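You operate a simulated robot arm through the tools that you are given. There is no shell and no other tool.

The job below is to be done with a simulated two-armed robot. You get a single attempt, and the scene is never put back.

## Task
Zero the winder's counter, wind 100 cm onto the yellow spool, brake the winder and put the spool back.
Fine: seat the spool in the black holder; one press of the yellow button, then the red lever to FREE to crank; back on BRAKE so that the cord parts as you pull the spool away; leave the other spools alone.

It is judged by the outcome, as a careful person would: the job done as asked, and still so three seconds after it is handed in. It fails if anything else is knocked over, pushed out of place, dropped, spilled or broken.

## Robot
Two 7-joint arms with two-finger grippers on one trunk that stands fixed in place. Base frame: the origin is at the foot of the trunk, x ahead of it, y to its left, z up; the work surface is at about z = 890. Lengths are in mm, angles in degrees, forces in N, time in s.
The left shoulder is at [50, 216, 1246], the right one opposite. With the tool pointing down near the work surface each hand reaches from about 260 to 800 mm from the base axis, measured 20 degrees to its own side. Payload 3.18 kg a hand.
The tool frame of a hand sits at the grasp point between the pads (the TCP): z along the fingers, y along the line on which they close. The tips reach 30 mm beyond it. Largest opening 144 mm; the body of the gripper starts 103 mm behind the TCP.
Orientation is that of the tool frame in the base frame, as a unit quaternion [w, x, y, z]. With the fingers straight down and closing along the base's y, the tool's x points along the base's -x, its y along +y and its z along -z.

## Interface
- The arms move only by the tool servo_tool. It takes "left_motion", "right_motion" or both (then of equal length, played together; a hand with none holds still); each is a list of rows, each an object of numbers (a shift or turn left out is 0, a gripper value left out holds the last): "wx", "wy", "wz": the turn, a rotation vector about the tool's x, y, z in degrees; "tx", "ty", "tz": the shift along the tool's x, y, z in cm; "grip": the gripper command, from -1 (shut) to 1 (fully open), values between in proportion. In form: [{"wx": .., "wy": .., "wz": .., "tx": .., "ty": .., "tz": .., "grip": ..}, ...]. A call has 1 to 20 rows; each row is the pose to reach, as a shift and turn from the pose commanded when the call began, along the tool's axes at that moment. Each row takes 0.2 s and may step no farther than 50 mm and 8.6 degrees from the row before; otherwise, or with a gripper value out of range, the whole call is refused. A pose out of reach is approached as far as the arm can. The call stops where the force on the tool passes 80 N (or 10 N more than at its start, if that is more) or the arm is blocked; 0.2 s more then pass. Each finger halts on what it meets, pressing with about 42 N; the grip force reading is that of the motor and also rises with nothing between the fingers. The clock runs only during rows and for 0.2 s after the last one: add rows that repeat a pose to give the fingers time. It gives the time, the measured TCP pose, the force on the tool (base axes), the opening and the grip force at its end, in the units of the frame above (readings bear some noise), with the torque about the TCP (base axes, N m) and any sound that the robot's microphone picked up.
- Cameras (640 x 400 px; columns grow to the right, rows downward): "scene" is now at [119.2, -41.8, 1436.4]; the picture's right is [-0.48, -0.88, 0.00], its down [-0.49, 0.27, -0.83] and it looks along [0.73, -0.40, -0.56] (base axes); focal length 333 px, centre (320, 200). "left" rides on the left gripper at [76, -16, -143] in its tool frame; the picture's right is [0.21, 0.98, 0.00], its down [-0.84, 0.18, -0.51] and it looks along [-0.50, 0.11, 0.86] (tool axes); focal length 218 px, centre (320, 200). "right" rides on the right gripper at [77, 16, -143] in its tool frame; the picture's right is [-0.21, 0.98, 0.00], its down [-0.84, -0.18, -0.51] and it looks along [-0.50, -0.11, 0.86] (tool axes); focal length 218 px, centre (320, 200). There is no depth. A picture from a camera that has moved, and an enlarged one, comes with that camera's place and axes in the base frame and with its lens.
- grab_frame(camera): a new picture of that camera. No time passes.
- slide_trunk(by): slides the trunk up (or, below 0, down) by that many mm; the arms and the scene camera ride with it, the base frame stays. It gives what a move gives, with no picture.
- aim_head(pan, tilt): turns the head with the scene camera to pan (to the left, within 80 degrees either way) and tilt (down, from -29 to 69), counted from straight ahead of the robot. It gives what a move gives.
- zoom(camera, box): a new picture of the part [left, top, right, bottom] of that camera's present view, enlarged. No time passes.
- job_done(): hands the job in; it is judged then, once.

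Places have to be worked out from the pictures, the camera data and where the tool is seen. Open the grippers and draw the arms clear of the work before you hand the job in, unless the task says otherwise.

The tools are called by a JSON object that holds its "name" and its "arguments". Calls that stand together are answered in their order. servo_tool: Moves the arms, as the interface text tells. Its arguments: {"type":"object","properties":{"left_motion":{"type":"array"},"right_motion":{"type":"array"}},"required":[]} The other tools are called the same way: slide_trunk (by) slides the trunk up or down; aim_head (pan, tilt) turns the head that bears the scene camera; grab_frame (camera) takes a picture; zoom (camera, box) takes an enlarged picture of a part of a camera's view; job_done () hands the job in.

At the start:

```text
time: 0.0
left_tool_pos: [417.6, -36.6, 1237.5]
left_orientation: [0.001, 0.0, 1.0, 0.0]
left_contact_force: [0.0, 0.1, 0.6]
left_wrist_torque: [0.01, -0.02, 0.0]
left_width: 144.0
left_grip_force: 0.0
right_tool_pos: [450.4, -516.5, 1243.7]
right_orientation: [0.0, 0.001, 1.0, 0.0]
right_contact_force: [0.4, 0.9, -1.1]
right_wrist_torque: [0.0, 0.0, -0.01]
right_width: 143.9
right_grip_force: 0.0
trunk travel left (down, up): [-325.0, 44.0]
head pan, tilt: [-28.7, 33.9]
```

scene: 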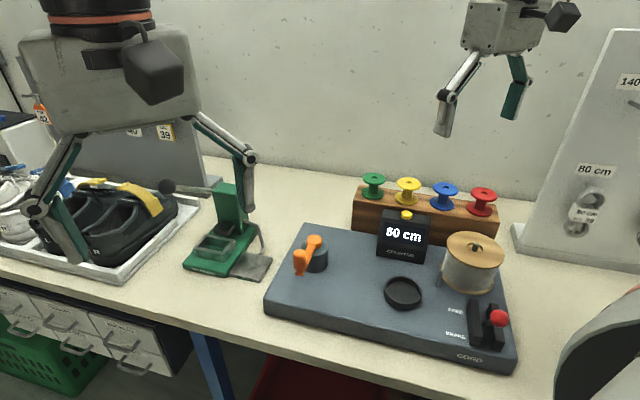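
right: 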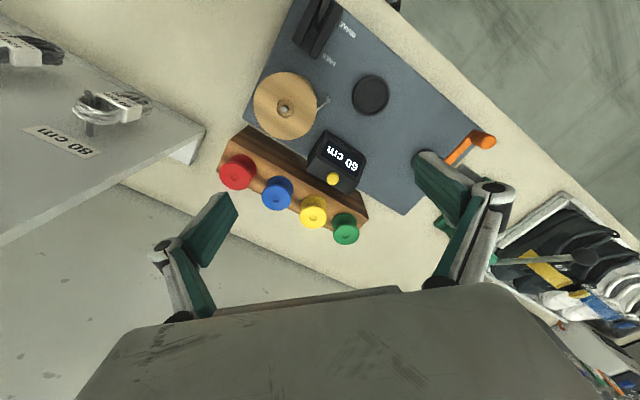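
left: 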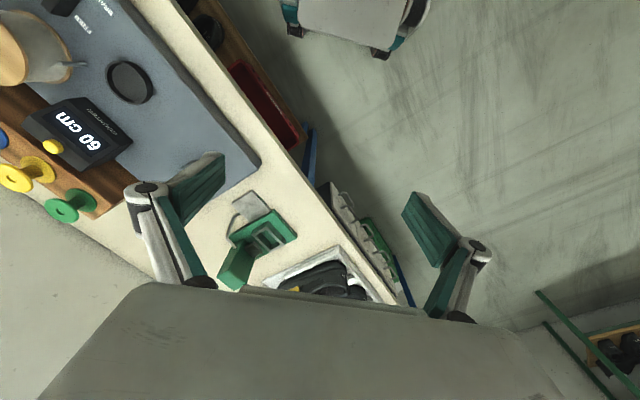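

The counter reads 60 cm and the winder sits ahead and to the right; I want close-ups first to work out where everything is.

{"name": "zoom", "arguments": {"camera": "scene", "box": [260, 160, 540, 380]}}

{"name": "zoom", "arguments": {"camera": "right", "box": [200, 0, 520, 260]}}

{"name": "zoom", "arguments": {"camera": "scene", "box": [340, 160, 520, 280]}}

```text
1.82 times, centred on (400, 270) of scene
camera zoom: at [119.2, -41.8, 1436.4], right [-0.48, -0.88, 0.0], down [-0.49, 0.27, -0.83], along [0.73, -0.4, -0.56], focal length 606 px, centre (174, 73)
```

zoom: 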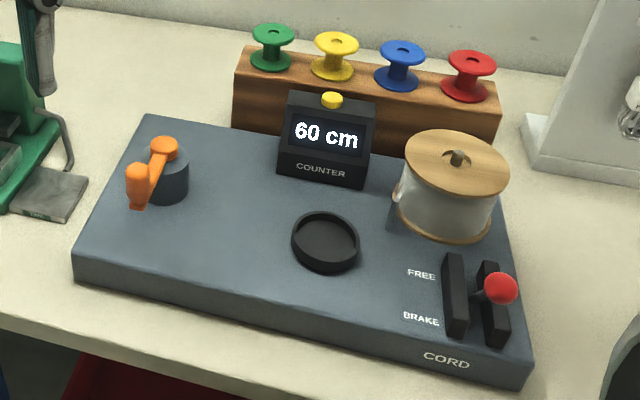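

```text
1.54 times, centred on (360, 130) of right
camera zoom: at [373.3, -500.2, 1385.7], right [0.21, 0.98, 0.0], down [0.84, -0.18, 0.51], along [0.5, -0.11, -0.86], focal length 336 px, centre (258, 308)
```

zoom: 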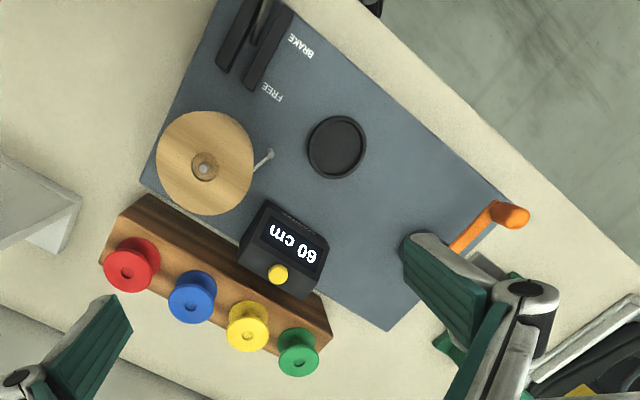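

```text
3.33 times, centred on (430, 220) of scene
camera zoom: at [119.2, -41.8, 1436.4], right [-0.48, -0.88, 0.0], down [-0.49, 0.27, -0.83], along [0.73, -0.4, -0.56], focal length 1111 px, centre (-47, 133)
```

zoom: 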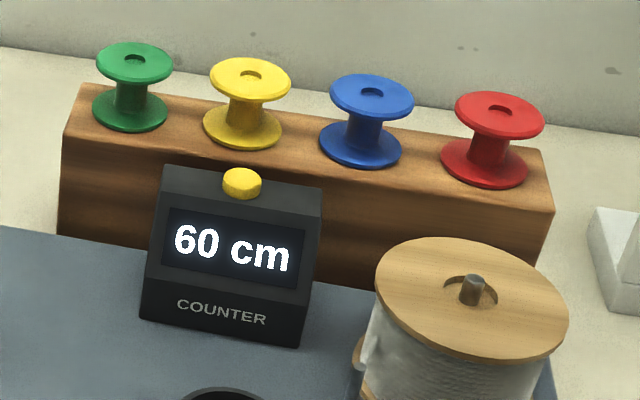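

The button triangulates to about (565, -512, 979), the yellow spool top to about (627, -568, 1015), and the row of spools runs at 45° in the base frame. I turn the head to centre the winder and yaw the right hand +45° while moving it to look down on the plate.

{"name": "aim_head", "arguments": {"pan": -45, "tilt": 42}}

{"name": "servo_tool", "arguments": {"right_motion": [{"wz": -7.5}, {"wz": -15}, {"wz": -22.5}, {"wz": -30}, {"wz": -37.5}, {"wz": -45}, {"wz": -45}]}}

{"name": "grab_frame", "arguments": {"camera": "scene"}}

{"name": "grab_frame", "arguments": {"camera": "right"}}

```text
time: 0.8
left_tool_pos: [417.2, -36.7, 1236.4]
left_orientation: [0.0, -0.002, 1.0, -0.002]
left_contact_force: [0.1, 0.2, -0.1]
left_wrist_torque: [0.03, 0.03, 0.03]
left_width: 144.0
left_grip_force: 0.0
right_tool_pos: [451.1, -516.4, 1242.9]
right_orientation: [0.001, 0.0, 1.0, 0.0]
right_contact_force: [-0.5, 0.5, 0.4]
right_wrist_torque: [0.0, 0.03, 0.02]
right_width: 144.0
right_grip_force: 0.1
trunk travel left (down, up): [-325.0, 44.0]
head pan, tilt: [-45.0, 42.0]
```

```text
time: 2.4
left_tool_pos: [417.3, -37.0, 1236.6]
left_orientation: [-0.001, -0.002, 1.0, -0.001]
left_contact_force: [0.4, -0.1, -0.2]
left_wrist_torque: [-0.03, -0.02, 0.03]
left_width: 144.1
left_grip_force: 0.0
right_tool_pos: [450.6, -516.4, 1242.7]
right_orientation: [0.0, -0.382, 0.924, -0.001]
right_contact_force: [-0.2, -0.6, 0.4]
right_wrist_torque: [0.02, -0.01, -0.02]
right_width: 144.2
right_grip_force: 0.1
trunk travel left (down, up): [-325.0, 44.0]
head pan, tilt: [-45.0, 42.0]
```

```text
taken
camera scene: at [100.6, -58.4, 1424.1], right [-0.71, -0.71, 0.0], down [-0.47, 0.47, -0.74], along [0.53, -0.53, -0.67], focal length 333 px, centre (320, 200)
```

scene: 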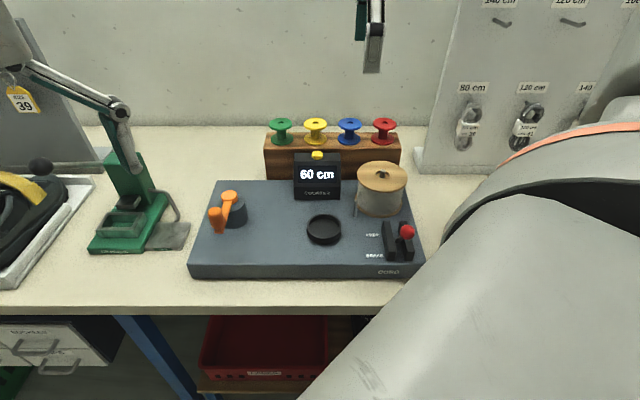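

```text
taken
camera right: at [384.2, -559.2, 1385.9], right [-0.54, 0.84, 0.0], down [0.72, 0.47, 0.51], along [0.43, 0.28, -0.86], focal length 218 px, centre (320, 200)
```

right: 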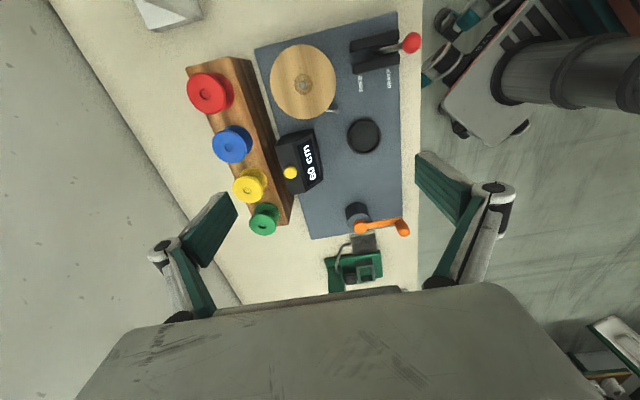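

The scene picture is now square with the plate (plate axes at 45° to the base). I zoom on each part in both views to triangulate.

{"name": "zoom", "arguments": {"camera": "scene", "box": [180, 110, 440, 290]}}

{"name": "zoom", "arguments": {"camera": "right", "box": [180, 10, 430, 250]}}

{"name": "zoom", "arguments": {"camera": "scene", "box": [340, 200, 440, 290]}}

{"name": "zoom", "arguments": {"camera": "right", "box": [330, 10, 440, 100]}}

{"name": "zoom", "arguments": {"camera": "scene", "box": [255, 110, 415, 210]}}

{"name": "zoom", "arguments": {"camera": "scene", "box": [190, 170, 270, 250]}}

```text
2.22 times, centred on (310, 200) of scene
camera zoom: at [100.6, -58.4, 1424.1], right [-0.71, -0.71, 0.0], down [-0.47, 0.47, -0.74], along [0.53, -0.53, -0.67], focal length 741 px, centre (342, 200)
```

zoom: 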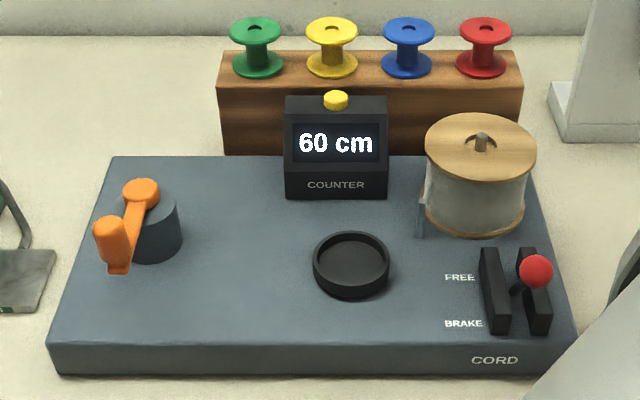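

```text
1.67 times, centred on (305, 130) of right
camera zoom: at [384.2, -559.2, 1385.9], right [-0.54, 0.84, 0.0], down [0.72, 0.47, 0.51], along [0.43, 0.28, -0.86], focal length 364 px, centre (345, 317)
```

zoom: 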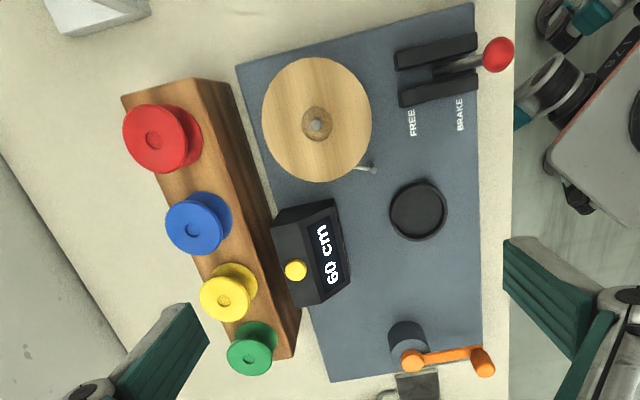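

```text
4.44 times, centred on (390, 245) of scene
camera zoom: at [100.6, -58.4, 1424.1], right [-0.71, -0.71, 0.0], down [-0.47, 0.47, -0.74], along [0.53, -0.53, -0.67], focal length 1481 px, centre (9, 0)
```

zoom: 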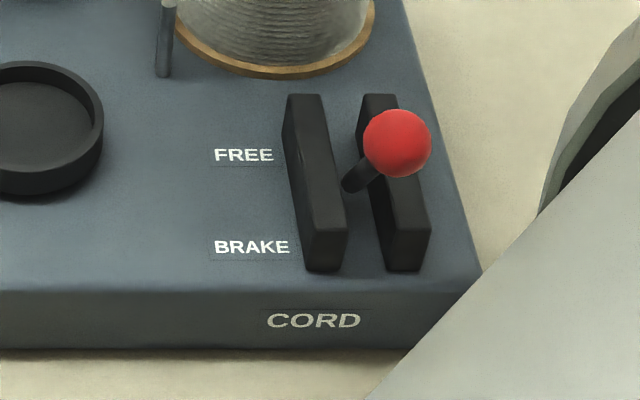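

```text
4.44 times, centred on (385, 55) of right
camera zoom: at [384.2, -559.2, 1385.9], right [-0.54, 0.84, 0.0], down [0.72, 0.47, 0.51], along [0.43, 0.28, -0.86], focal length 970 px, centre (31, 844)
```

zoom: 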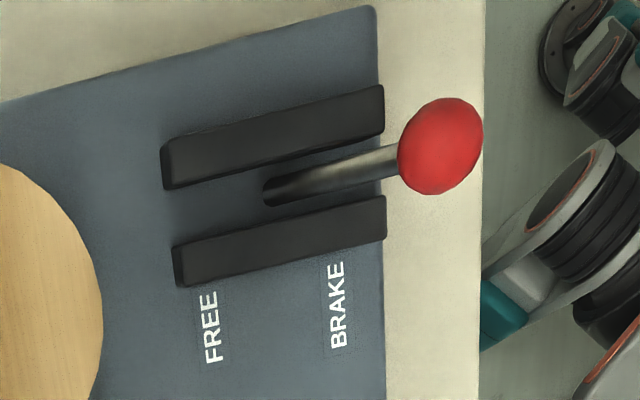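

```text
4.00 times, centred on (335, 160) of scene
camera zoom: at [100.6, -58.4, 1424.1], right [-0.71, -0.71, 0.0], down [-0.47, 0.47, -0.74], along [0.53, -0.53, -0.67], focal length 1333 px, centre (260, 360)
```

zoom: 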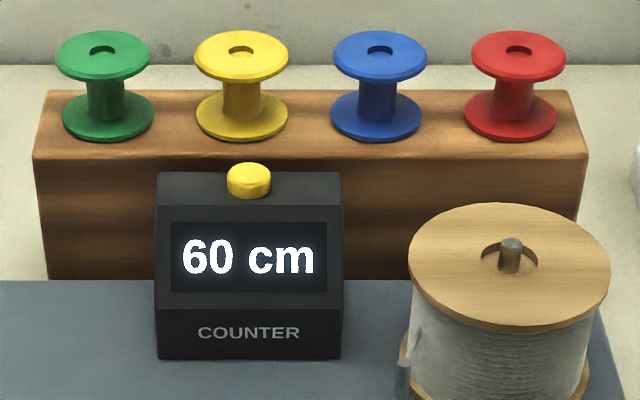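

```text
5.00 times, centred on (230, 210) of scene
camera zoom: at [100.6, -58.4, 1424.1], right [-0.71, -0.71, 0.0], down [-0.47, 0.47, -0.74], along [0.53, -0.53, -0.67], focal length 1666 px, centre (770, 150)
```

zoom: 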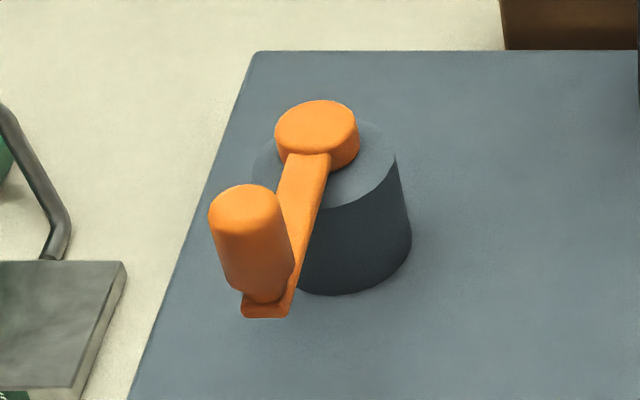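

The lever leans to the front (BRAKE) and the holder is a shallow dish about 62 mm inside, while the spool flanges are about 58 mm wide. I move the right hand to a standoff above the yellow spool for a close look, along the tool axes (x = along the row, y = toward the front).

{"name": "servo_tool", "arguments": {"right_motion": [{"tx": -2, "ty": -4, "tz": 1}, {"tx": -4, "ty": -8, "tz": 3}, {"tx": -6, "ty": -12, "tz": 5}, {"tx": -8, "ty": -15, "tz": 8}, {"tx": -8.8, "ty": -16.2, "tz": 11}, {"tx": -8.8, "ty": -16.2, "tz": 13}, {"tx": -8.8, "ty": -16.2, "tz": 13}]}}

{"name": "grab_frame", "arguments": {"camera": "right"}}

{"name": "grab_frame", "arguments": {"camera": "scene"}}

```text
time: 4.0
left_tool_pos: [417.9, -37.1, 1237.3]
left_orientation: [0.001, 0.0, 1.0, 0.0]
left_contact_force: [0.2, -0.5, -0.7]
left_wrist_torque: [0.0, 0.03, 0.02]
left_width: 143.8
left_grip_force: 0.0
right_tool_pos: [627.8, -569.8, 1113.1]
right_orientation: [0.001, -0.382, 0.924, 0.0]
right_contact_force: [0.4, -0.3, -0.4]
right_wrist_torque: [-0.02, 0.01, 0.01]
right_width: 144.0
right_grip_force: 0.1
trunk travel left (down, up): [-325.0, 44.0]
head pan, tilt: [-45.0, 42.0]
```

```text
taken
camera right: at [560.6, -612.1, 1256.1], right [-0.54, 0.84, 0.0], down [0.72, 0.47, 0.51], along [0.43, 0.28, -0.86], focal length 218 px, centre (320, 200)
```

right: 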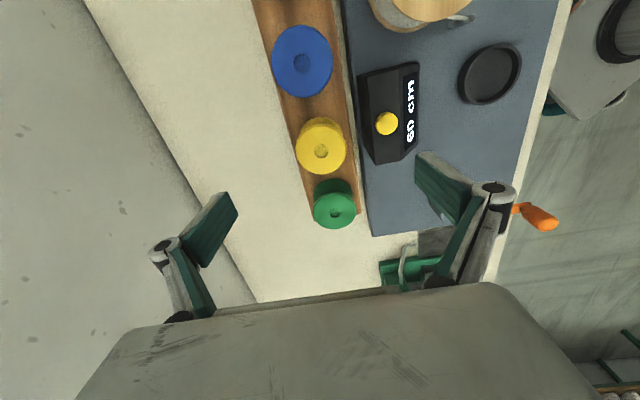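

```text
taken
camera scene: at [100.4, -58.3, 1424.2], right [-0.71, -0.71, 0.0], down [-0.47, 0.47, -0.74], along [0.53, -0.53, -0.67], focal length 333 px, centre (320, 200)
```

scene: 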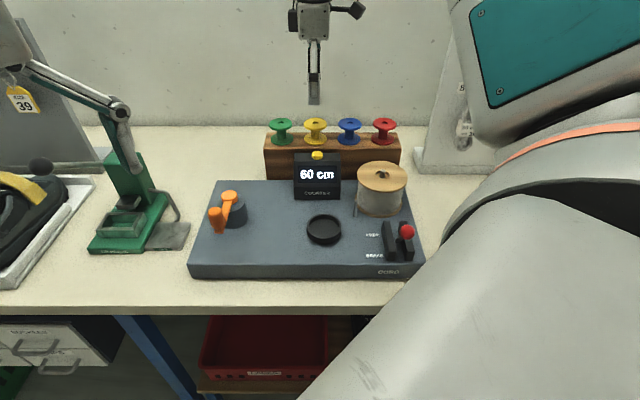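

The spool appears close to under the TCP. I zoom to refine its centre and check for a peg and the flange sizes.

{"name": "zoom", "arguments": {"camera": "right", "box": [260, 90, 380, 200]}}

{"name": "zoom", "arguments": {"camera": "scene", "box": [290, 100, 340, 180]}}

{"name": "zoom", "arguments": {"camera": "right", "box": [430, 20, 560, 120]}}

{"name": "zoom", "arguments": {"camera": "scene", "box": [295, 205, 355, 255]}}

```text
3.64 times, centred on (320, 145) of right
camera zoom: at [560.6, -612.1, 1256.1], right [-0.54, 0.84, 0.0], down [0.72, 0.47, 0.51], along [0.43, 0.28, -0.86], focal length 794 px, centre (320, 400)
```

zoom: 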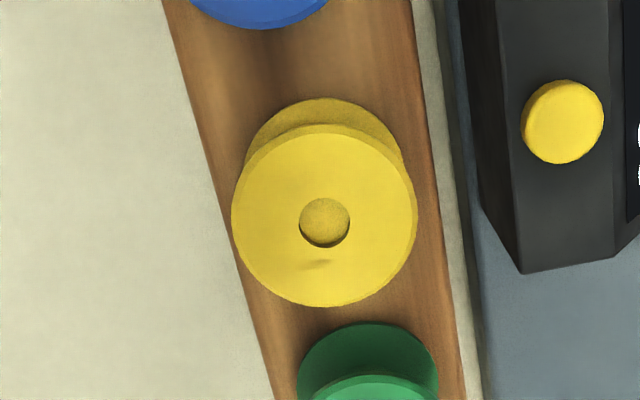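

```text
5.00 times, centred on (315, 140) of scene
camera zoom: at [100.4, -58.3, 1424.2], right [-0.71, -0.71, 0.0], down [-0.47, 0.47, -0.74], along [0.53, -0.53, -0.67], focal length 1666 px, centre (345, 500)
```

zoom: 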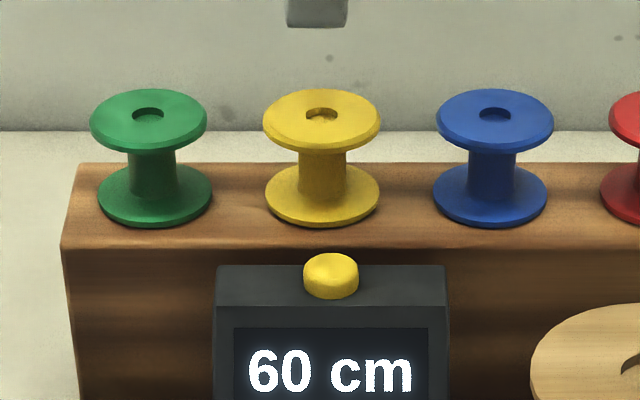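

```text
4.00 times, centred on (495, 70) of right
camera zoom: at [560.6, -612.1, 1256.1], right [-0.54, 0.84, 0.0], down [0.72, 0.47, 0.51], along [0.43, 0.28, -0.86], focal length 873 px, centre (-380, 720)
```

zoom: 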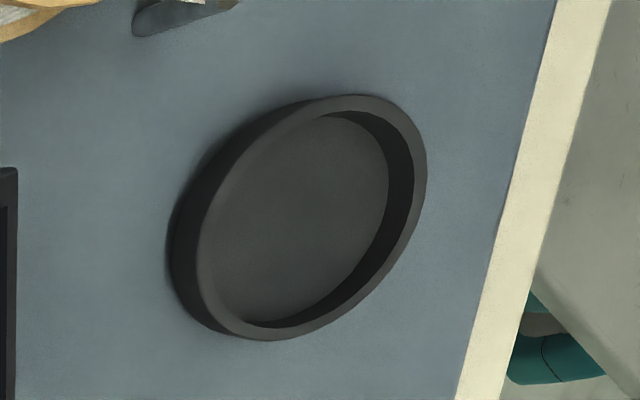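

```text
8.00 times, centred on (325, 230) of scene
camera zoom: at [100.4, -58.3, 1424.2], right [-0.71, -0.71, 0.0], down [-0.47, 0.47, -0.74], along [0.53, -0.53, -0.67], focal length 2666 px, centre (280, -40)
```

zoom: 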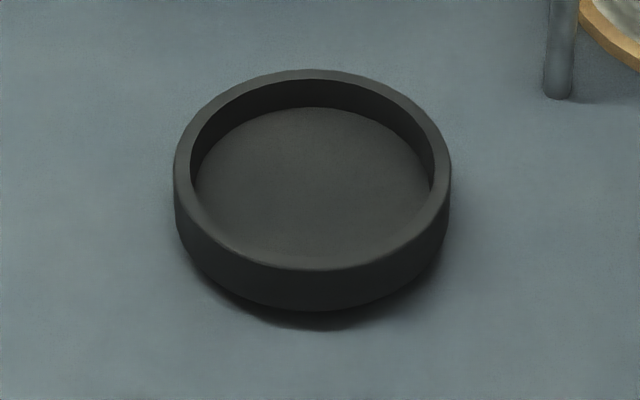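

Refined estimates: spool axis at about (U −41, V 844) in plate axes, top z≈1018, bottom z≈971; holder centre (−21, 599), rim z≈912, floor ≈902. I half-close the gripper to 90 mm and descend part way over the yellow spool to check alignment.

{"name": "servo_tool", "arguments": {"right_motion": [{"ty": 0.2, "grip": 0.25}, {"ty": 0.2, "grip": 0.25}, {"ty": 0.2, "tz": 2, "grip": 0.25}, {"ty": 0.2, "tz": 4, "grip": 0.25}, {"ty": 0.2, "tz": 5, "grip": 0.25}, {"ty": 0.2, "tz": 5, "grip": 0.25}]}}

{"name": "grab_frame", "arguments": {"camera": "right"}}

{"name": "zoom", "arguments": {"camera": "scene", "box": [265, 80, 365, 180]}}

```text
time: 5.4
left_tool_pos: [417.2, -38.2, 1236.4]
left_orientation: [0.0, -0.001, 1.0, -0.001]
left_contact_force: [-0.1, 0.4, 0.5]
left_wrist_torque: [0.0, -0.02, -0.03]
left_width: 144.1
left_grip_force: 0.1
right_tool_pos: [625.5, -569.1, 1062.7]
right_orientation: [0.0, -0.382, 0.924, 0.0]
right_contact_force: [0.2, 0.1, -0.1]
right_wrist_torque: [0.0, -0.01, 0.0]
right_width: 89.9
right_grip_force: 0.0
trunk travel left (down, up): [-325.0, 44.0]
head pan, tilt: [-45.0, 42.0]
```

```text
taken
camera right: at [559.0, -610.5, 1205.4], right [-0.54, 0.84, 0.0], down [0.72, 0.47, 0.51], along [0.43, 0.28, -0.86], focal length 218 px, centre (320, 200)
```

right: 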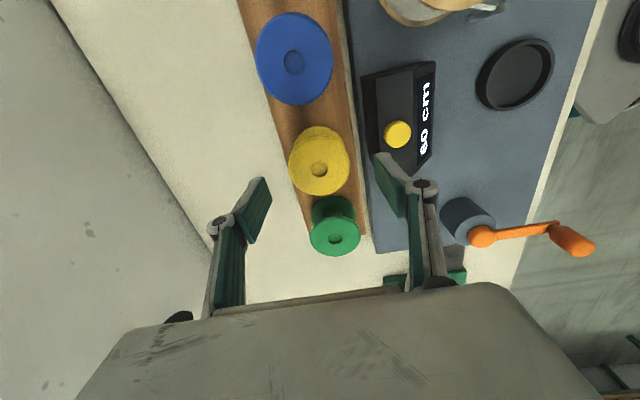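

```text
4.00 times, centred on (315, 130) of scene
camera zoom: at [100.5, -58.2, 1424.2], right [-0.71, -0.71, 0.0], down [-0.47, 0.47, -0.74], along [0.53, -0.53, -0.67], focal length 1333 px, centre (340, 480)
```

zoom: 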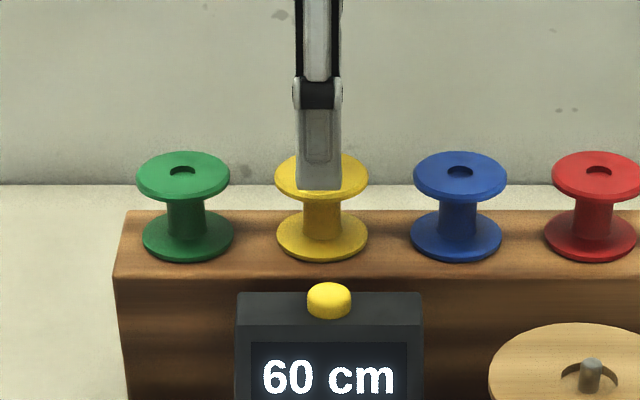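

Finger is in line with the spool in the scene view. I zoom the wrist view for the final offset.

{"name": "zoom", "arguments": {"camera": "right", "box": [230, 110, 410, 230]}}

```text
3.33 times, centred on (320, 170) of right
camera zoom: at [559.0, -610.5, 1205.4], right [-0.54, 0.84, 0.0], down [0.72, 0.47, 0.51], along [0.43, 0.28, -0.86], focal length 728 px, centre (320, 300)
```

zoom: 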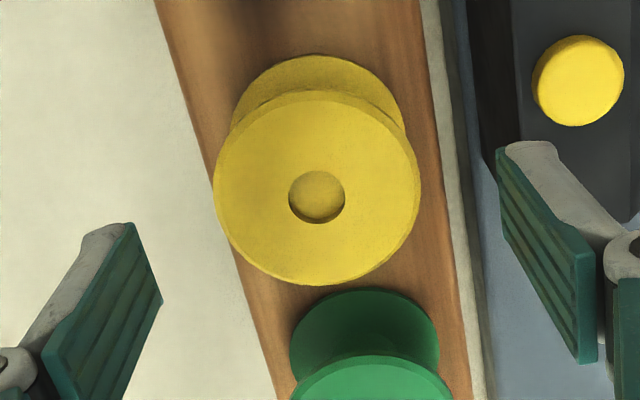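

The spool centre lies within 1 mm of the TCP axis. I descend so the tips stay about 20 mm above the spool's foot (clear of the holder rim later) and close gently on the top flange.

{"name": "servo_tool", "arguments": {"right_motion": [{"tz": 1.5, "ty": 0.05, "grip": 0.25}, {"tz": 3, "ty": 0.05, "grip": 0.25}, {"tz": 4.1, "ty": 0.05, "grip": 0.25}, {"tz": 4.1, "ty": 0.05, "grip": 0.25}]}}

{"name": "zoom", "arguments": {"camera": "scene", "box": [265, 80, 365, 180]}}

{"name": "zoom", "arguments": {"camera": "right", "box": [200, 100, 440, 280]}}

```text
time: 6.4
left_tool_pos: [417.2, -37.9, 1237.6]
left_orientation: [0.0, -0.001, 1.0, 0.0]
left_contact_force: [0.8, 0.4, 0.3]
left_wrist_torque: [-0.04, -0.02, -0.01]
left_width: 143.9
left_grip_force: 0.1
right_tool_pos: [625.4, -567.2, 1021.2]
right_orientation: [0.001, -0.382, 0.924, 0.0]
right_contact_force: [0.0, -0.5, 1.0]
right_wrist_torque: [0.02, 0.0, 0.01]
right_width: 90.2
right_grip_force: 0.0
trunk travel left (down, up): [-325.0, 44.0]
head pan, tilt: [-45.0, 42.0]
```

```text
4.00 times, centred on (315, 130) of scene
camera zoom: at [100.4, -58.1, 1424.2], right [-0.71, -0.71, 0.0], down [-0.47, 0.47, -0.74], along [0.53, -0.53, -0.67], focal length 1333 px, centre (340, 480)
```

zoom: 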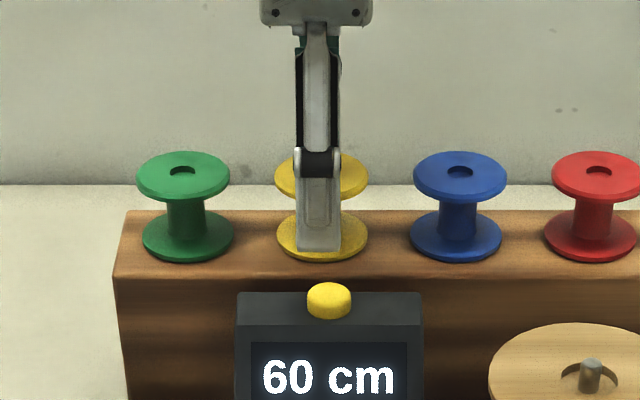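

```text
2.22 times, centred on (320, 190) of right
camera zoom: at [558.9, -609.5, 1164.7], right [-0.54, 0.84, 0.0], down [0.72, 0.47, 0.51], along [0.43, 0.28, -0.86], focal length 485 px, centre (320, 222)
```

zoom: 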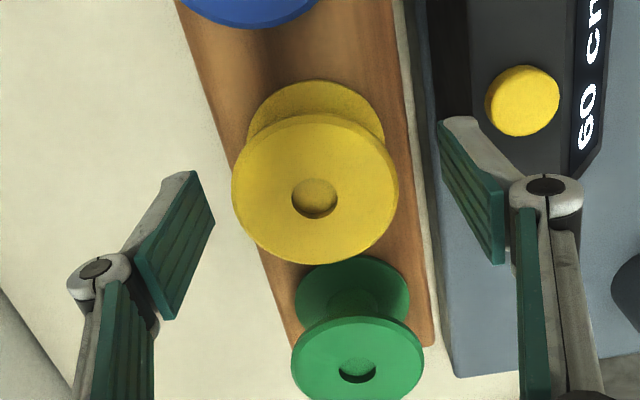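

Fingers straddle the flange evenly. I close gently.

{"name": "servo_tool", "arguments": {"right_motion": [{"tx": 0.1, "grip": 0.0}, {"tx": 0.1, "grip": -0.1}, {"tx": 0.1, "grip": -0.2}, {"tx": 0.1, "grip": -0.3}, {"tx": 0.1, "grip": -0.5}, {"tx": 0.1, "grip": -0.5}]}}

{"name": "zoom", "arguments": {"camera": "scene", "box": [265, 80, 365, 180]}}

{"name": "zoom", "arguments": {"camera": "right", "box": [200, 100, 440, 280]}}

```text
time: 7.8
left_tool_pos: [417.8, -36.7, 1236.8]
left_orientation: [0.0, -0.002, 1.0, -0.001]
left_contact_force: [0.0, 0.6, -0.5]
left_wrist_torque: [0.0, 0.01, 0.03]
left_width: 144.1
left_grip_force: 0.0
right_tool_pos: [624.5, -569.4, 1022.7]
right_orientation: [0.002, -0.382, 0.924, 0.001]
right_contact_force: [-0.1, -0.3, 1.0]
right_wrist_torque: [-0.04, -0.02, -0.03]
right_width: 56.7
right_grip_force: 41.6
trunk travel left (down, up): [-325.0, 44.0]
head pan, tilt: [-45.0, 42.0]
```

```text
4.00 times, centred on (315, 130) of scene
camera zoom: at [100.5, -58.2, 1424.2], right [-0.71, -0.71, 0.0], down [-0.47, 0.47, -0.74], along [0.53, -0.53, -0.67], focal length 1333 px, centre (340, 480)
```

zoom: 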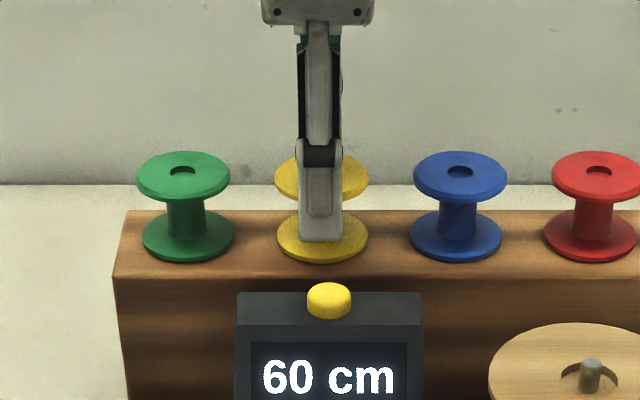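

```text
2.22 times, centred on (320, 190) of right
camera zoom: at [558.5, -610.3, 1164.9], right [-0.54, 0.84, 0.0], down [0.72, 0.47, 0.51], along [0.43, 0.28, -0.86], focal length 485 px, centre (320, 222)
```

zoom: 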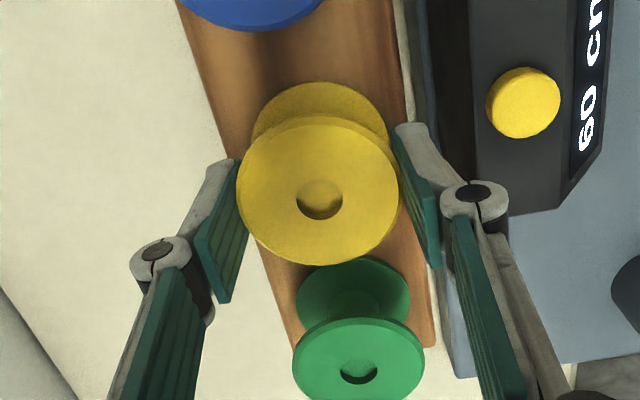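

The flange is held (56.7 mm, 42 N) and nothing shifted. I lift straight up 100 mm.

{"name": "servo_tool", "arguments": {"right_motion": [{"tz": -1}, {"tz": -2.5}, {"tz": -4.5}, {"tz": -7}, {"tz": -9}, {"tz": -10}, {"tz": -10}]}}

{"name": "grab_frame", "arguments": {"camera": "right"}}

{"name": "zoom", "arguments": {"camera": "scene", "box": [255, 60, 375, 180]}}

```text
time: 9.4
left_tool_pos: [417.9, -36.9, 1236.1]
left_orientation: [0.0, -0.001, 1.0, -0.001]
left_contact_force: [-0.5, 0.2, 0.1]
left_wrist_torque: [0.01, 0.0, 0.0]
left_width: 144.0
left_grip_force: 0.0
right_tool_pos: [624.1, -568.9, 1121.9]
right_orientation: [0.0, -0.381, 0.924, 0.0]
right_contact_force: [1.0, -0.1, 0.4]
right_wrist_torque: [-0.04, 0.03, 0.0]
right_width: 35.7
right_grip_force: 0.0
trunk travel left (down, up): [-325.0, 44.0]
head pan, tilt: [-45.0, 42.0]
```

```text
taken
camera right: at [558.4, -610.8, 1265.1], right [-0.54, 0.84, 0.0], down [0.72, 0.47, 0.51], along [0.43, 0.28, -0.86], focal length 218 px, centre (320, 200)
```

right: 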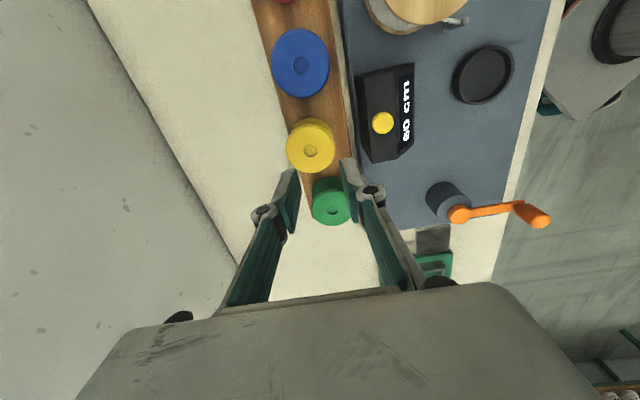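

```text
3.33 times, centred on (315, 120) of scene
camera zoom: at [100.7, -58.3, 1424.1], right [-0.71, -0.71, 0.0], down [-0.47, 0.47, -0.74], along [0.53, -0.53, -0.67], focal length 1111 px, centre (337, 467)
```

zoom: 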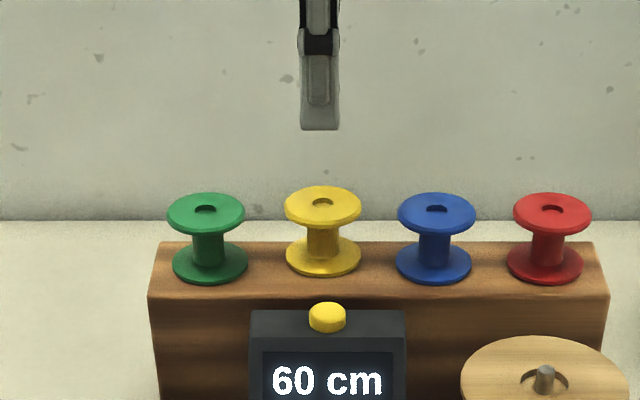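

The grip slipped off the thin flange and the spool stayed on the rack, but it looks slightly displaced compared with its neighbours. I zoom in to judge how it stands now.

{"name": "zoom", "arguments": {"camera": "scene", "box": [260, 105, 410, 190]}}

{"name": "zoom", "arguments": {"camera": "right", "box": [240, 10, 400, 240]}}

{"name": "zoom", "arguments": {"camera": "right", "box": [260, 100, 360, 190]}}

```text
4.27 times, centred on (335, 148) of scene
camera zoom: at [100.7, -58.3, 1424.1], right [-0.71, -0.71, 0.0], down [-0.47, 0.47, -0.74], along [0.53, -0.53, -0.67], focal length 1422 px, centre (256, 424)
```

zoom: 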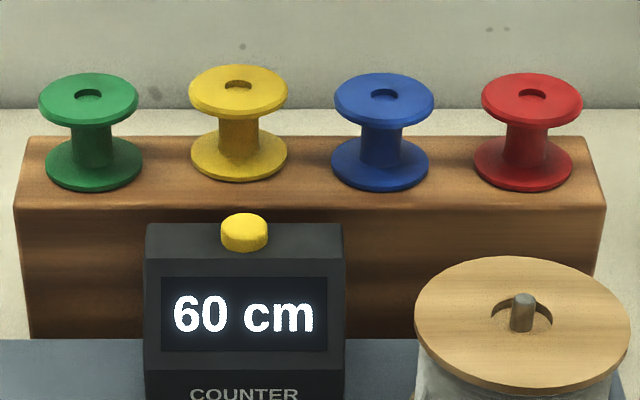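

```text
1.74 times, centred on (320, 125) of right
camera zoom: at [558.4, -610.8, 1265.1], right [-0.54, 0.84, 0.0], down [0.72, 0.47, 0.51], along [0.43, 0.28, -0.86], focal length 380 px, centre (320, 330)
```

zoom: 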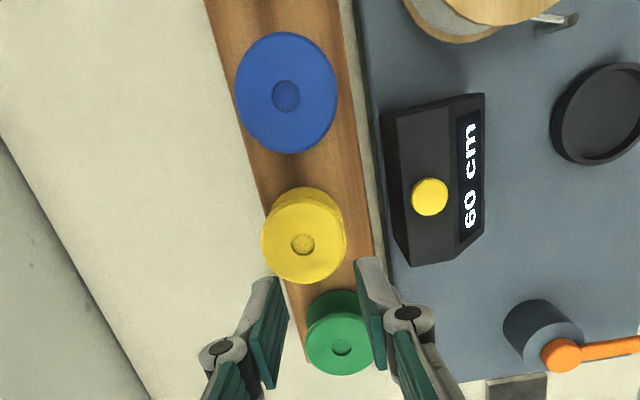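

```text
4.44 times, centred on (310, 145) of right
camera zoom: at [558.4, -610.8, 1265.1], right [-0.54, 0.84, 0.0], down [0.72, 0.47, 0.51], along [0.43, 0.28, -0.86], focal length 970 px, centre (364, 444)
```

zoom: 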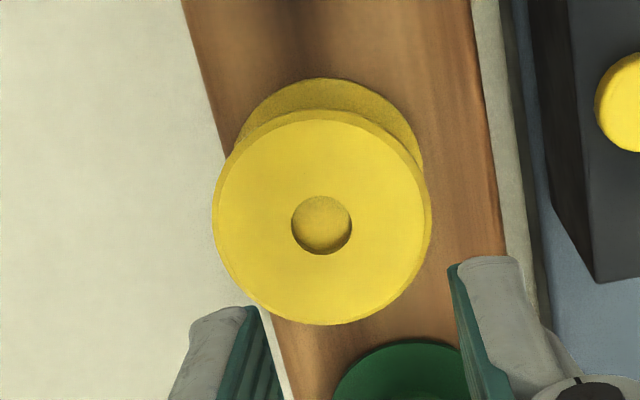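

The yellow spool still stands upright but was nudged about 10 mm toward the back (V≈854). I reopen to 90 mm, recentre over it and come down again for a more careful grip.

{"name": "servo_tool", "arguments": {"right_motion": [{"grip": 0.25}, {"tx": 0.2, "ty": -1.05, "grip": 0.25}, {"tx": 0.2, "ty": -1.05, "tz": 3, "grip": 0.25}, {"tx": 0.2, "ty": -1.05, "tz": 6, "grip": 0.25}, {"tx": 0.2, "ty": -1.05, "tz": 8, "grip": 0.25}, {"tx": 0.2, "ty": -1.05, "tz": 8, "grip": 0.25}]}}

{"name": "zoom", "arguments": {"camera": "right", "box": [200, 100, 440, 280]}}

{"name": "zoom", "arguments": {"camera": "scene", "box": [265, 80, 365, 180]}}

```text
time: 10.8
left_tool_pos: [418.1, -37.6, 1238.0]
left_orientation: [-0.001, -0.001, 1.0, -0.001]
left_contact_force: [0.2, -0.5, 0.7]
left_wrist_torque: [-0.02, -0.02, 0.04]
left_width: 143.8
left_grip_force: 0.0
right_tool_pos: [631.4, -577.3, 1043.2]
right_orientation: [0.001, -0.382, 0.924, 0.001]
right_contact_force: [-0.5, 0.6, 0.0]
right_wrist_torque: [-0.01, 0.01, -0.01]
right_width: 90.0
right_grip_force: 0.1
trunk travel left (down, up): [-325.0, 44.0]
head pan, tilt: [-45.0, 42.0]
```

```text
2.22 times, centred on (320, 190) of right
camera zoom: at [565.1, -619.8, 1185.6], right [-0.54, 0.84, 0.0], down [0.72, 0.47, 0.51], along [0.43, 0.28, -0.86], focal length 485 px, centre (320, 222)
```

zoom: 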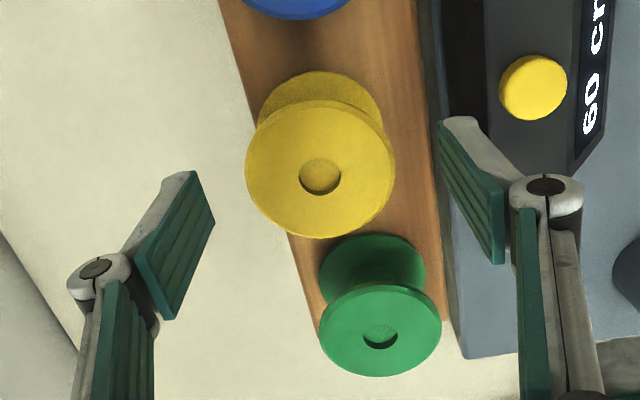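

```text
4.00 times, centred on (315, 130) of scene
camera zoom: at [100.4, -58.1, 1424.2], right [-0.71, -0.71, 0.0], down [-0.47, 0.47, -0.74], along [0.53, -0.53, -0.67], focal length 1333 px, centre (340, 480)
```

zoom: 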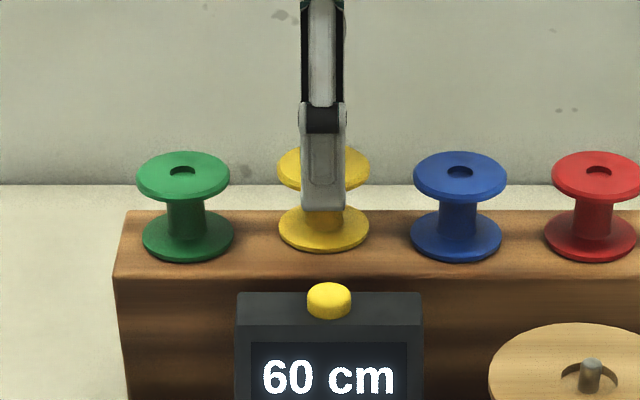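

Aligned within 1 mm. I descend to TCP z≈1014 (tips ≈15 mm above the spool's foot) and close.

{"name": "servo_tool", "arguments": {"right_motion": [{"ty": 0.05, "tz": 1.5, "grip": 0.25}, {"ty": 0.05, "tz": 2.85, "grip": 0.25}, {"ty": 0.05, "tz": 2.85, "grip": 0.0}, {"ty": 0.05, "tz": 2.85, "grip": -0.15}, {"ty": 0.05, "tz": 2.85, "grip": -0.22}, {"ty": 0.05, "tz": 2.85, "grip": -0.3}, {"ty": 0.05, "tz": 2.85, "grip": -0.3}]}}

{"name": "zoom", "arguments": {"camera": "right", "box": [200, 100, 440, 280]}}

{"name": "zoom", "arguments": {"camera": "scene", "box": [265, 80, 365, 180]}}

```text
time: 12.4
left_tool_pos: [417.0, -37.4, 1236.5]
left_orientation: [0.0, -0.002, 1.0, -0.001]
left_contact_force: [0.0, -0.4, -0.3]
left_wrist_torque: [-0.01, 0.02, 0.01]
left_width: 143.7
left_grip_force: 0.0
right_tool_pos: [630.7, -577.4, 1014.4]
right_orientation: [0.0, -0.383, 0.924, 0.0]
right_contact_force: [0.0, -0.3, 0.3]
right_wrist_torque: [0.01, -0.01, -0.03]
right_width: 56.8
right_grip_force: 41.9
trunk travel left (down, up): [-325.0, 44.0]
head pan, tilt: [-45.0, 42.0]
```

```text
2.22 times, centred on (320, 190) of right
camera zoom: at [564.7, -619.7, 1156.6], right [-0.54, 0.84, 0.0], down [0.72, 0.47, 0.51], along [0.43, 0.28, -0.86], focal length 485 px, centre (320, 222)
```

zoom: 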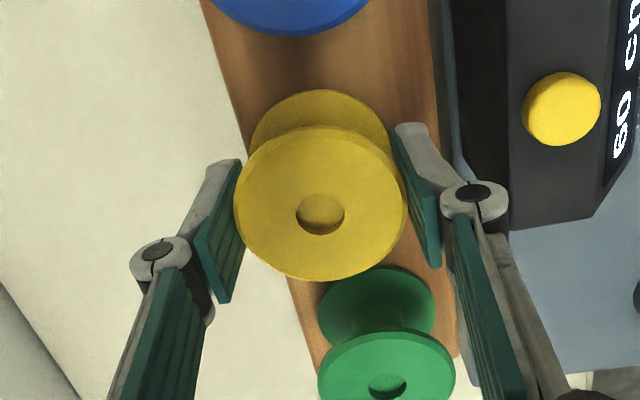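

```text
4.00 times, centred on (315, 130) of scene
camera zoom: at [100.6, -58.2, 1424.1], right [-0.71, -0.71, 0.0], down [-0.47, 0.47, -0.74], along [0.53, -0.53, -0.67], focal length 1333 px, centre (340, 480)
```

zoom: 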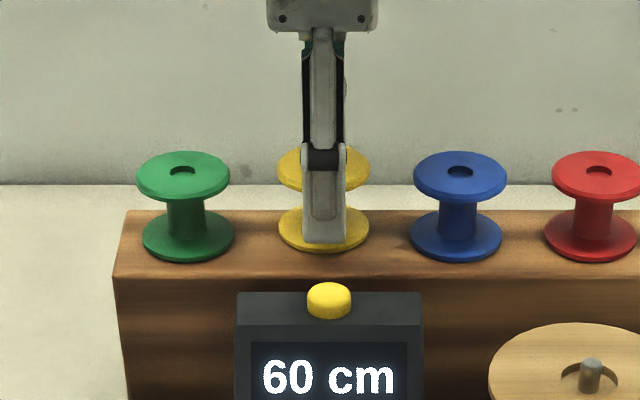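

Gripped again at 56.8 mm with 42 N. I lift only 6 mm, slowly, and look.

{"name": "servo_tool", "arguments": {"right_motion": [{"tz": -0.1}, {"tz": -0.2}, {"tz": -0.3}, {"tz": -0.4}, {"tz": -0.5}, {"tz": -0.6}, {"tz": -0.6}]}}

{"name": "zoom", "arguments": {"camera": "right", "box": [200, 100, 440, 280]}}

{"name": "zoom", "arguments": {"camera": "scene", "box": [265, 80, 365, 180]}}

```text
time: 14.0
left_tool_pos: [417.3, -37.8, 1237.4]
left_orientation: [0.001, -0.001, 1.0, -0.001]
left_contact_force: [0.3, -0.4, -0.1]
left_wrist_torque: [-0.02, -0.02, 0.0]
left_width: 144.4
left_grip_force: 0.1
right_tool_pos: [630.7, -578.1, 1019.2]
right_orientation: [0.001, -0.382, 0.924, 0.0]
right_contact_force: [-0.3, 0.4, -0.4]
right_wrist_torque: [-0.01, -0.02, -0.03]
right_width: 56.5
right_grip_force: 42.2
trunk travel left (down, up): [-325.0, 44.0]
head pan, tilt: [-45.0, 42.0]
```

```text
2.22 times, centred on (320, 190) of right
camera zoom: at [564.3, -619.6, 1162.3], right [-0.54, 0.84, 0.0], down [0.72, 0.47, 0.51], along [0.43, 0.28, -0.86], focal length 485 px, centre (320, 222)
```

zoom: 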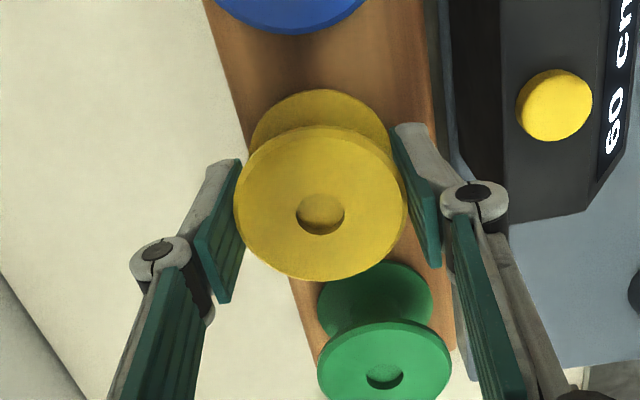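

```text
4.00 times, centred on (315, 130) of scene
camera zoom: at [100.6, -58.3, 1424.1], right [-0.71, -0.71, 0.0], down [-0.47, 0.47, -0.74], along [0.53, -0.53, -0.67], focal length 1333 px, centre (340, 480)
```

zoom: 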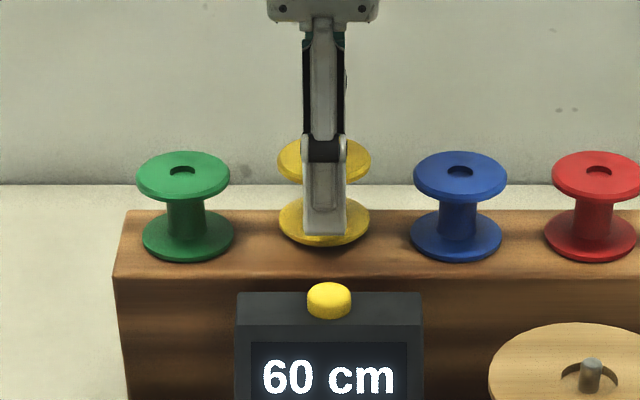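

It is coming up with the hand this time. I continue slowly, 5 mm per row, to 80 mm.

{"name": "servo_tool", "arguments": {"right_motion": [{"tz": -0.2}, {"tz": -0.5}, {"tz": -0.9}, {"tz": -1.3}, {"tz": -1.7}, {"tz": -2.1}, {"tz": -2.5}, {"tz": -2.9}, {"tz": -3.3}, {"tz": -3.7}, {"tz": -4.1}, {"tz": -4.5}, {"tz": -4.9}, {"tz": -5.3}, {"tz": -5.7}, {"tz": -6.1}, {"tz": -6.5}, {"tz": -6.8}, {"tz": -7}, {"tz": -7}]}}

{"name": "zoom", "arguments": {"camera": "right", "box": [200, 100, 440, 280]}}

{"name": "zoom", "arguments": {"camera": "scene", "box": [265, 60, 365, 180]}}

```text
time: 18.2
left_tool_pos: [417.4, -38.2, 1236.4]
left_orientation: [0.0, -0.001, 1.0, -0.001]
left_contact_force: [0.0, -0.1, 0.3]
left_wrist_torque: [-0.01, 0.0, -0.02]
left_width: 144.0
left_grip_force: 0.0
right_tool_pos: [631.2, -577.4, 1089.9]
right_orientation: [0.0, -0.382, 0.924, -0.001]
right_contact_force: [-0.9, 0.5, -1.0]
right_wrist_torque: [-0.04, 0.0, 0.01]
right_width: 56.5
right_grip_force: 42.1
trunk travel left (down, up): [-325.0, 44.0]
head pan, tilt: [-45.0, 42.0]
```

```text
2.22 times, centred on (320, 190) of right
camera zoom: at [564.0, -619.0, 1232.7], right [-0.54, 0.84, 0.0], down [0.72, 0.47, 0.51], along [0.43, 0.28, -0.86], focal length 485 px, centre (320, 222)
```

zoom: 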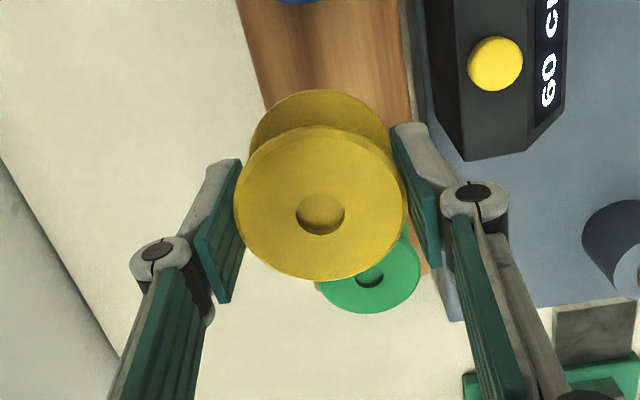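

```text
3.33 times, centred on (315, 120) of scene
camera zoom: at [100.7, -58.3, 1424.1], right [-0.71, -0.71, 0.0], down [-0.47, 0.47, -0.74], along [0.53, -0.53, -0.67], focal length 1111 px, centre (337, 467)
```

zoom: 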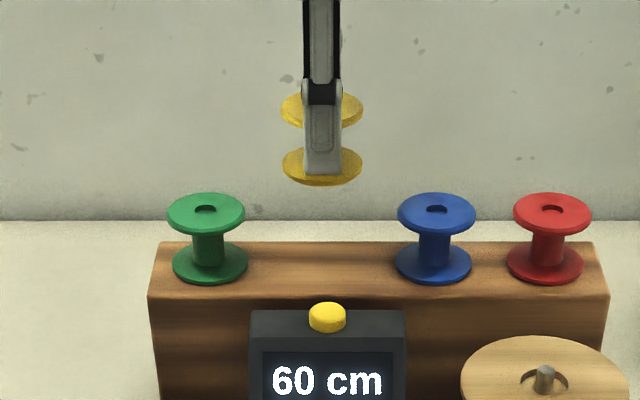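

The spool is securely held and the rack has no pegs. I carry it over the counter toward the holder at this height.

{"name": "servo_tool", "arguments": {"right_motion": [{"tx": 0.05, "ty": 0.7}, {"tx": 0.15, "ty": 2.2}, {"tx": 0.3, "ty": 4.2}, {"tx": 0.45, "ty": 6.2}, {"tx": 0.6, "ty": 8.2}, {"tx": 0.75, "ty": 10.2}, {"tx": 0.9, "ty": 12.2}, {"tx": 1.05, "ty": 14.2}, {"tx": 1.2, "ty": 16.2}, {"tx": 1.35, "ty": 18.2}, {"tx": 1.5, "ty": 20.2}, {"tx": 1.65, "ty": 22.2}, {"tx": 1.8, "ty": 24}, {"tx": 1.85, "ty": 25}, {"tx": 1.85, "ty": 25.3}, {"tx": 1.85, "ty": 25.3}]}}

{"name": "grab_frame", "arguments": {"camera": "right"}}

{"name": "grab_frame", "arguments": {"camera": "scene"}}

```text
time: 21.6
left_tool_pos: [417.4, -38.2, 1237.6]
left_orientation: [0.0, -0.001, 1.0, -0.001]
left_contact_force: [-0.2, -0.1, 0.5]
left_wrist_torque: [0.01, -0.01, -0.01]
left_width: 143.9
left_grip_force: 0.0
right_tool_pos: [438.5, -410.4, 1089.6]
right_orientation: [0.002, -0.381, 0.924, 0.001]
right_contact_force: [0.8, 0.5, -1.1]
right_wrist_torque: [0.0, -0.02, -0.02]
right_width: 56.5
right_grip_force: 42.2
trunk travel left (down, up): [-325.0, 44.0]
head pan, tilt: [-45.0, 42.0]
```

```text
taken
camera right: at [372.5, -453.0, 1232.4], right [-0.54, 0.84, 0.0], down [0.72, 0.47, 0.51], along [0.43, 0.28, -0.86], focal length 218 px, centre (320, 200)
```

right: 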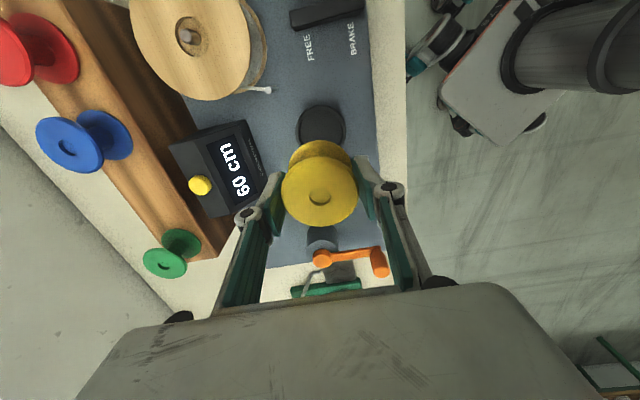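

```text
taken
camera scene: at [100.6, -58.3, 1424.1], right [-0.71, -0.71, 0.0], down [-0.47, 0.47, -0.74], along [0.53, -0.53, -0.67], focal length 333 px, centre (320, 200)
```

scene: 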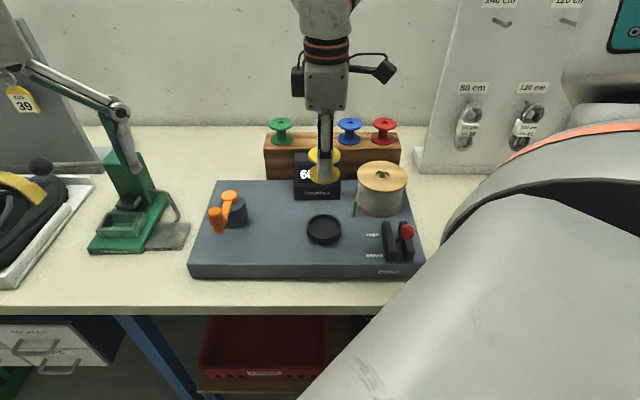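

Now over the holder. I zoom in both cameras to refine the holder centre relative to the spool.

{"name": "zoom", "arguments": {"camera": "right", "box": [260, 80, 390, 240]}}

{"name": "zoom", "arguments": {"camera": "scene", "box": [280, 130, 370, 260]}}

```text
2.50 times, centred on (325, 160) of right
camera zoom: at [372.5, -453.0, 1232.4], right [-0.54, 0.84, 0.0], down [0.72, 0.47, 0.51], along [0.43, 0.28, -0.86], focal length 546 px, centre (308, 300)
```

zoom: 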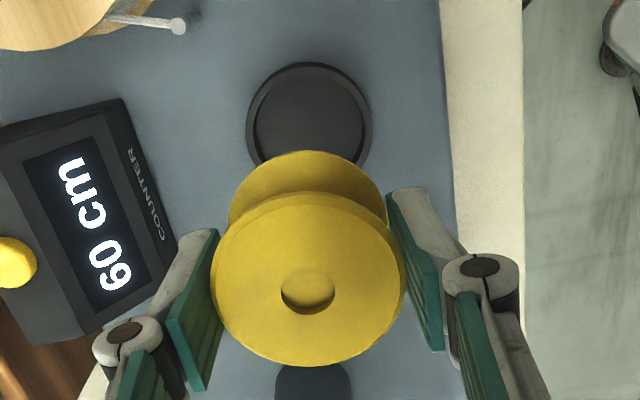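

```text
3.08 times, centred on (325, 195) of scene
camera zoom: at [100.6, -58.3, 1424.1], right [-0.71, -0.71, 0.0], down [-0.47, 0.47, -0.74], along [0.53, -0.53, -0.67], focal length 1025 px, centre (305, 215)
```

zoom: 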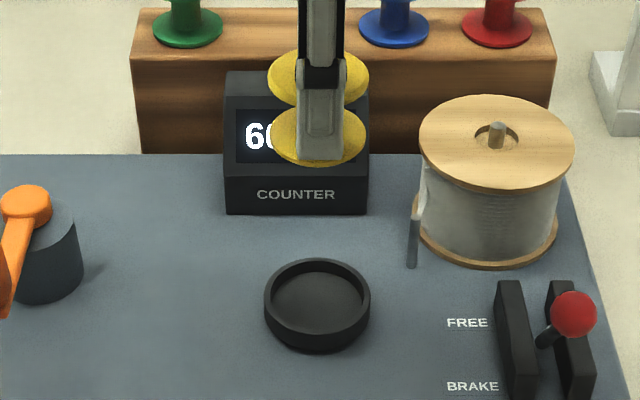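

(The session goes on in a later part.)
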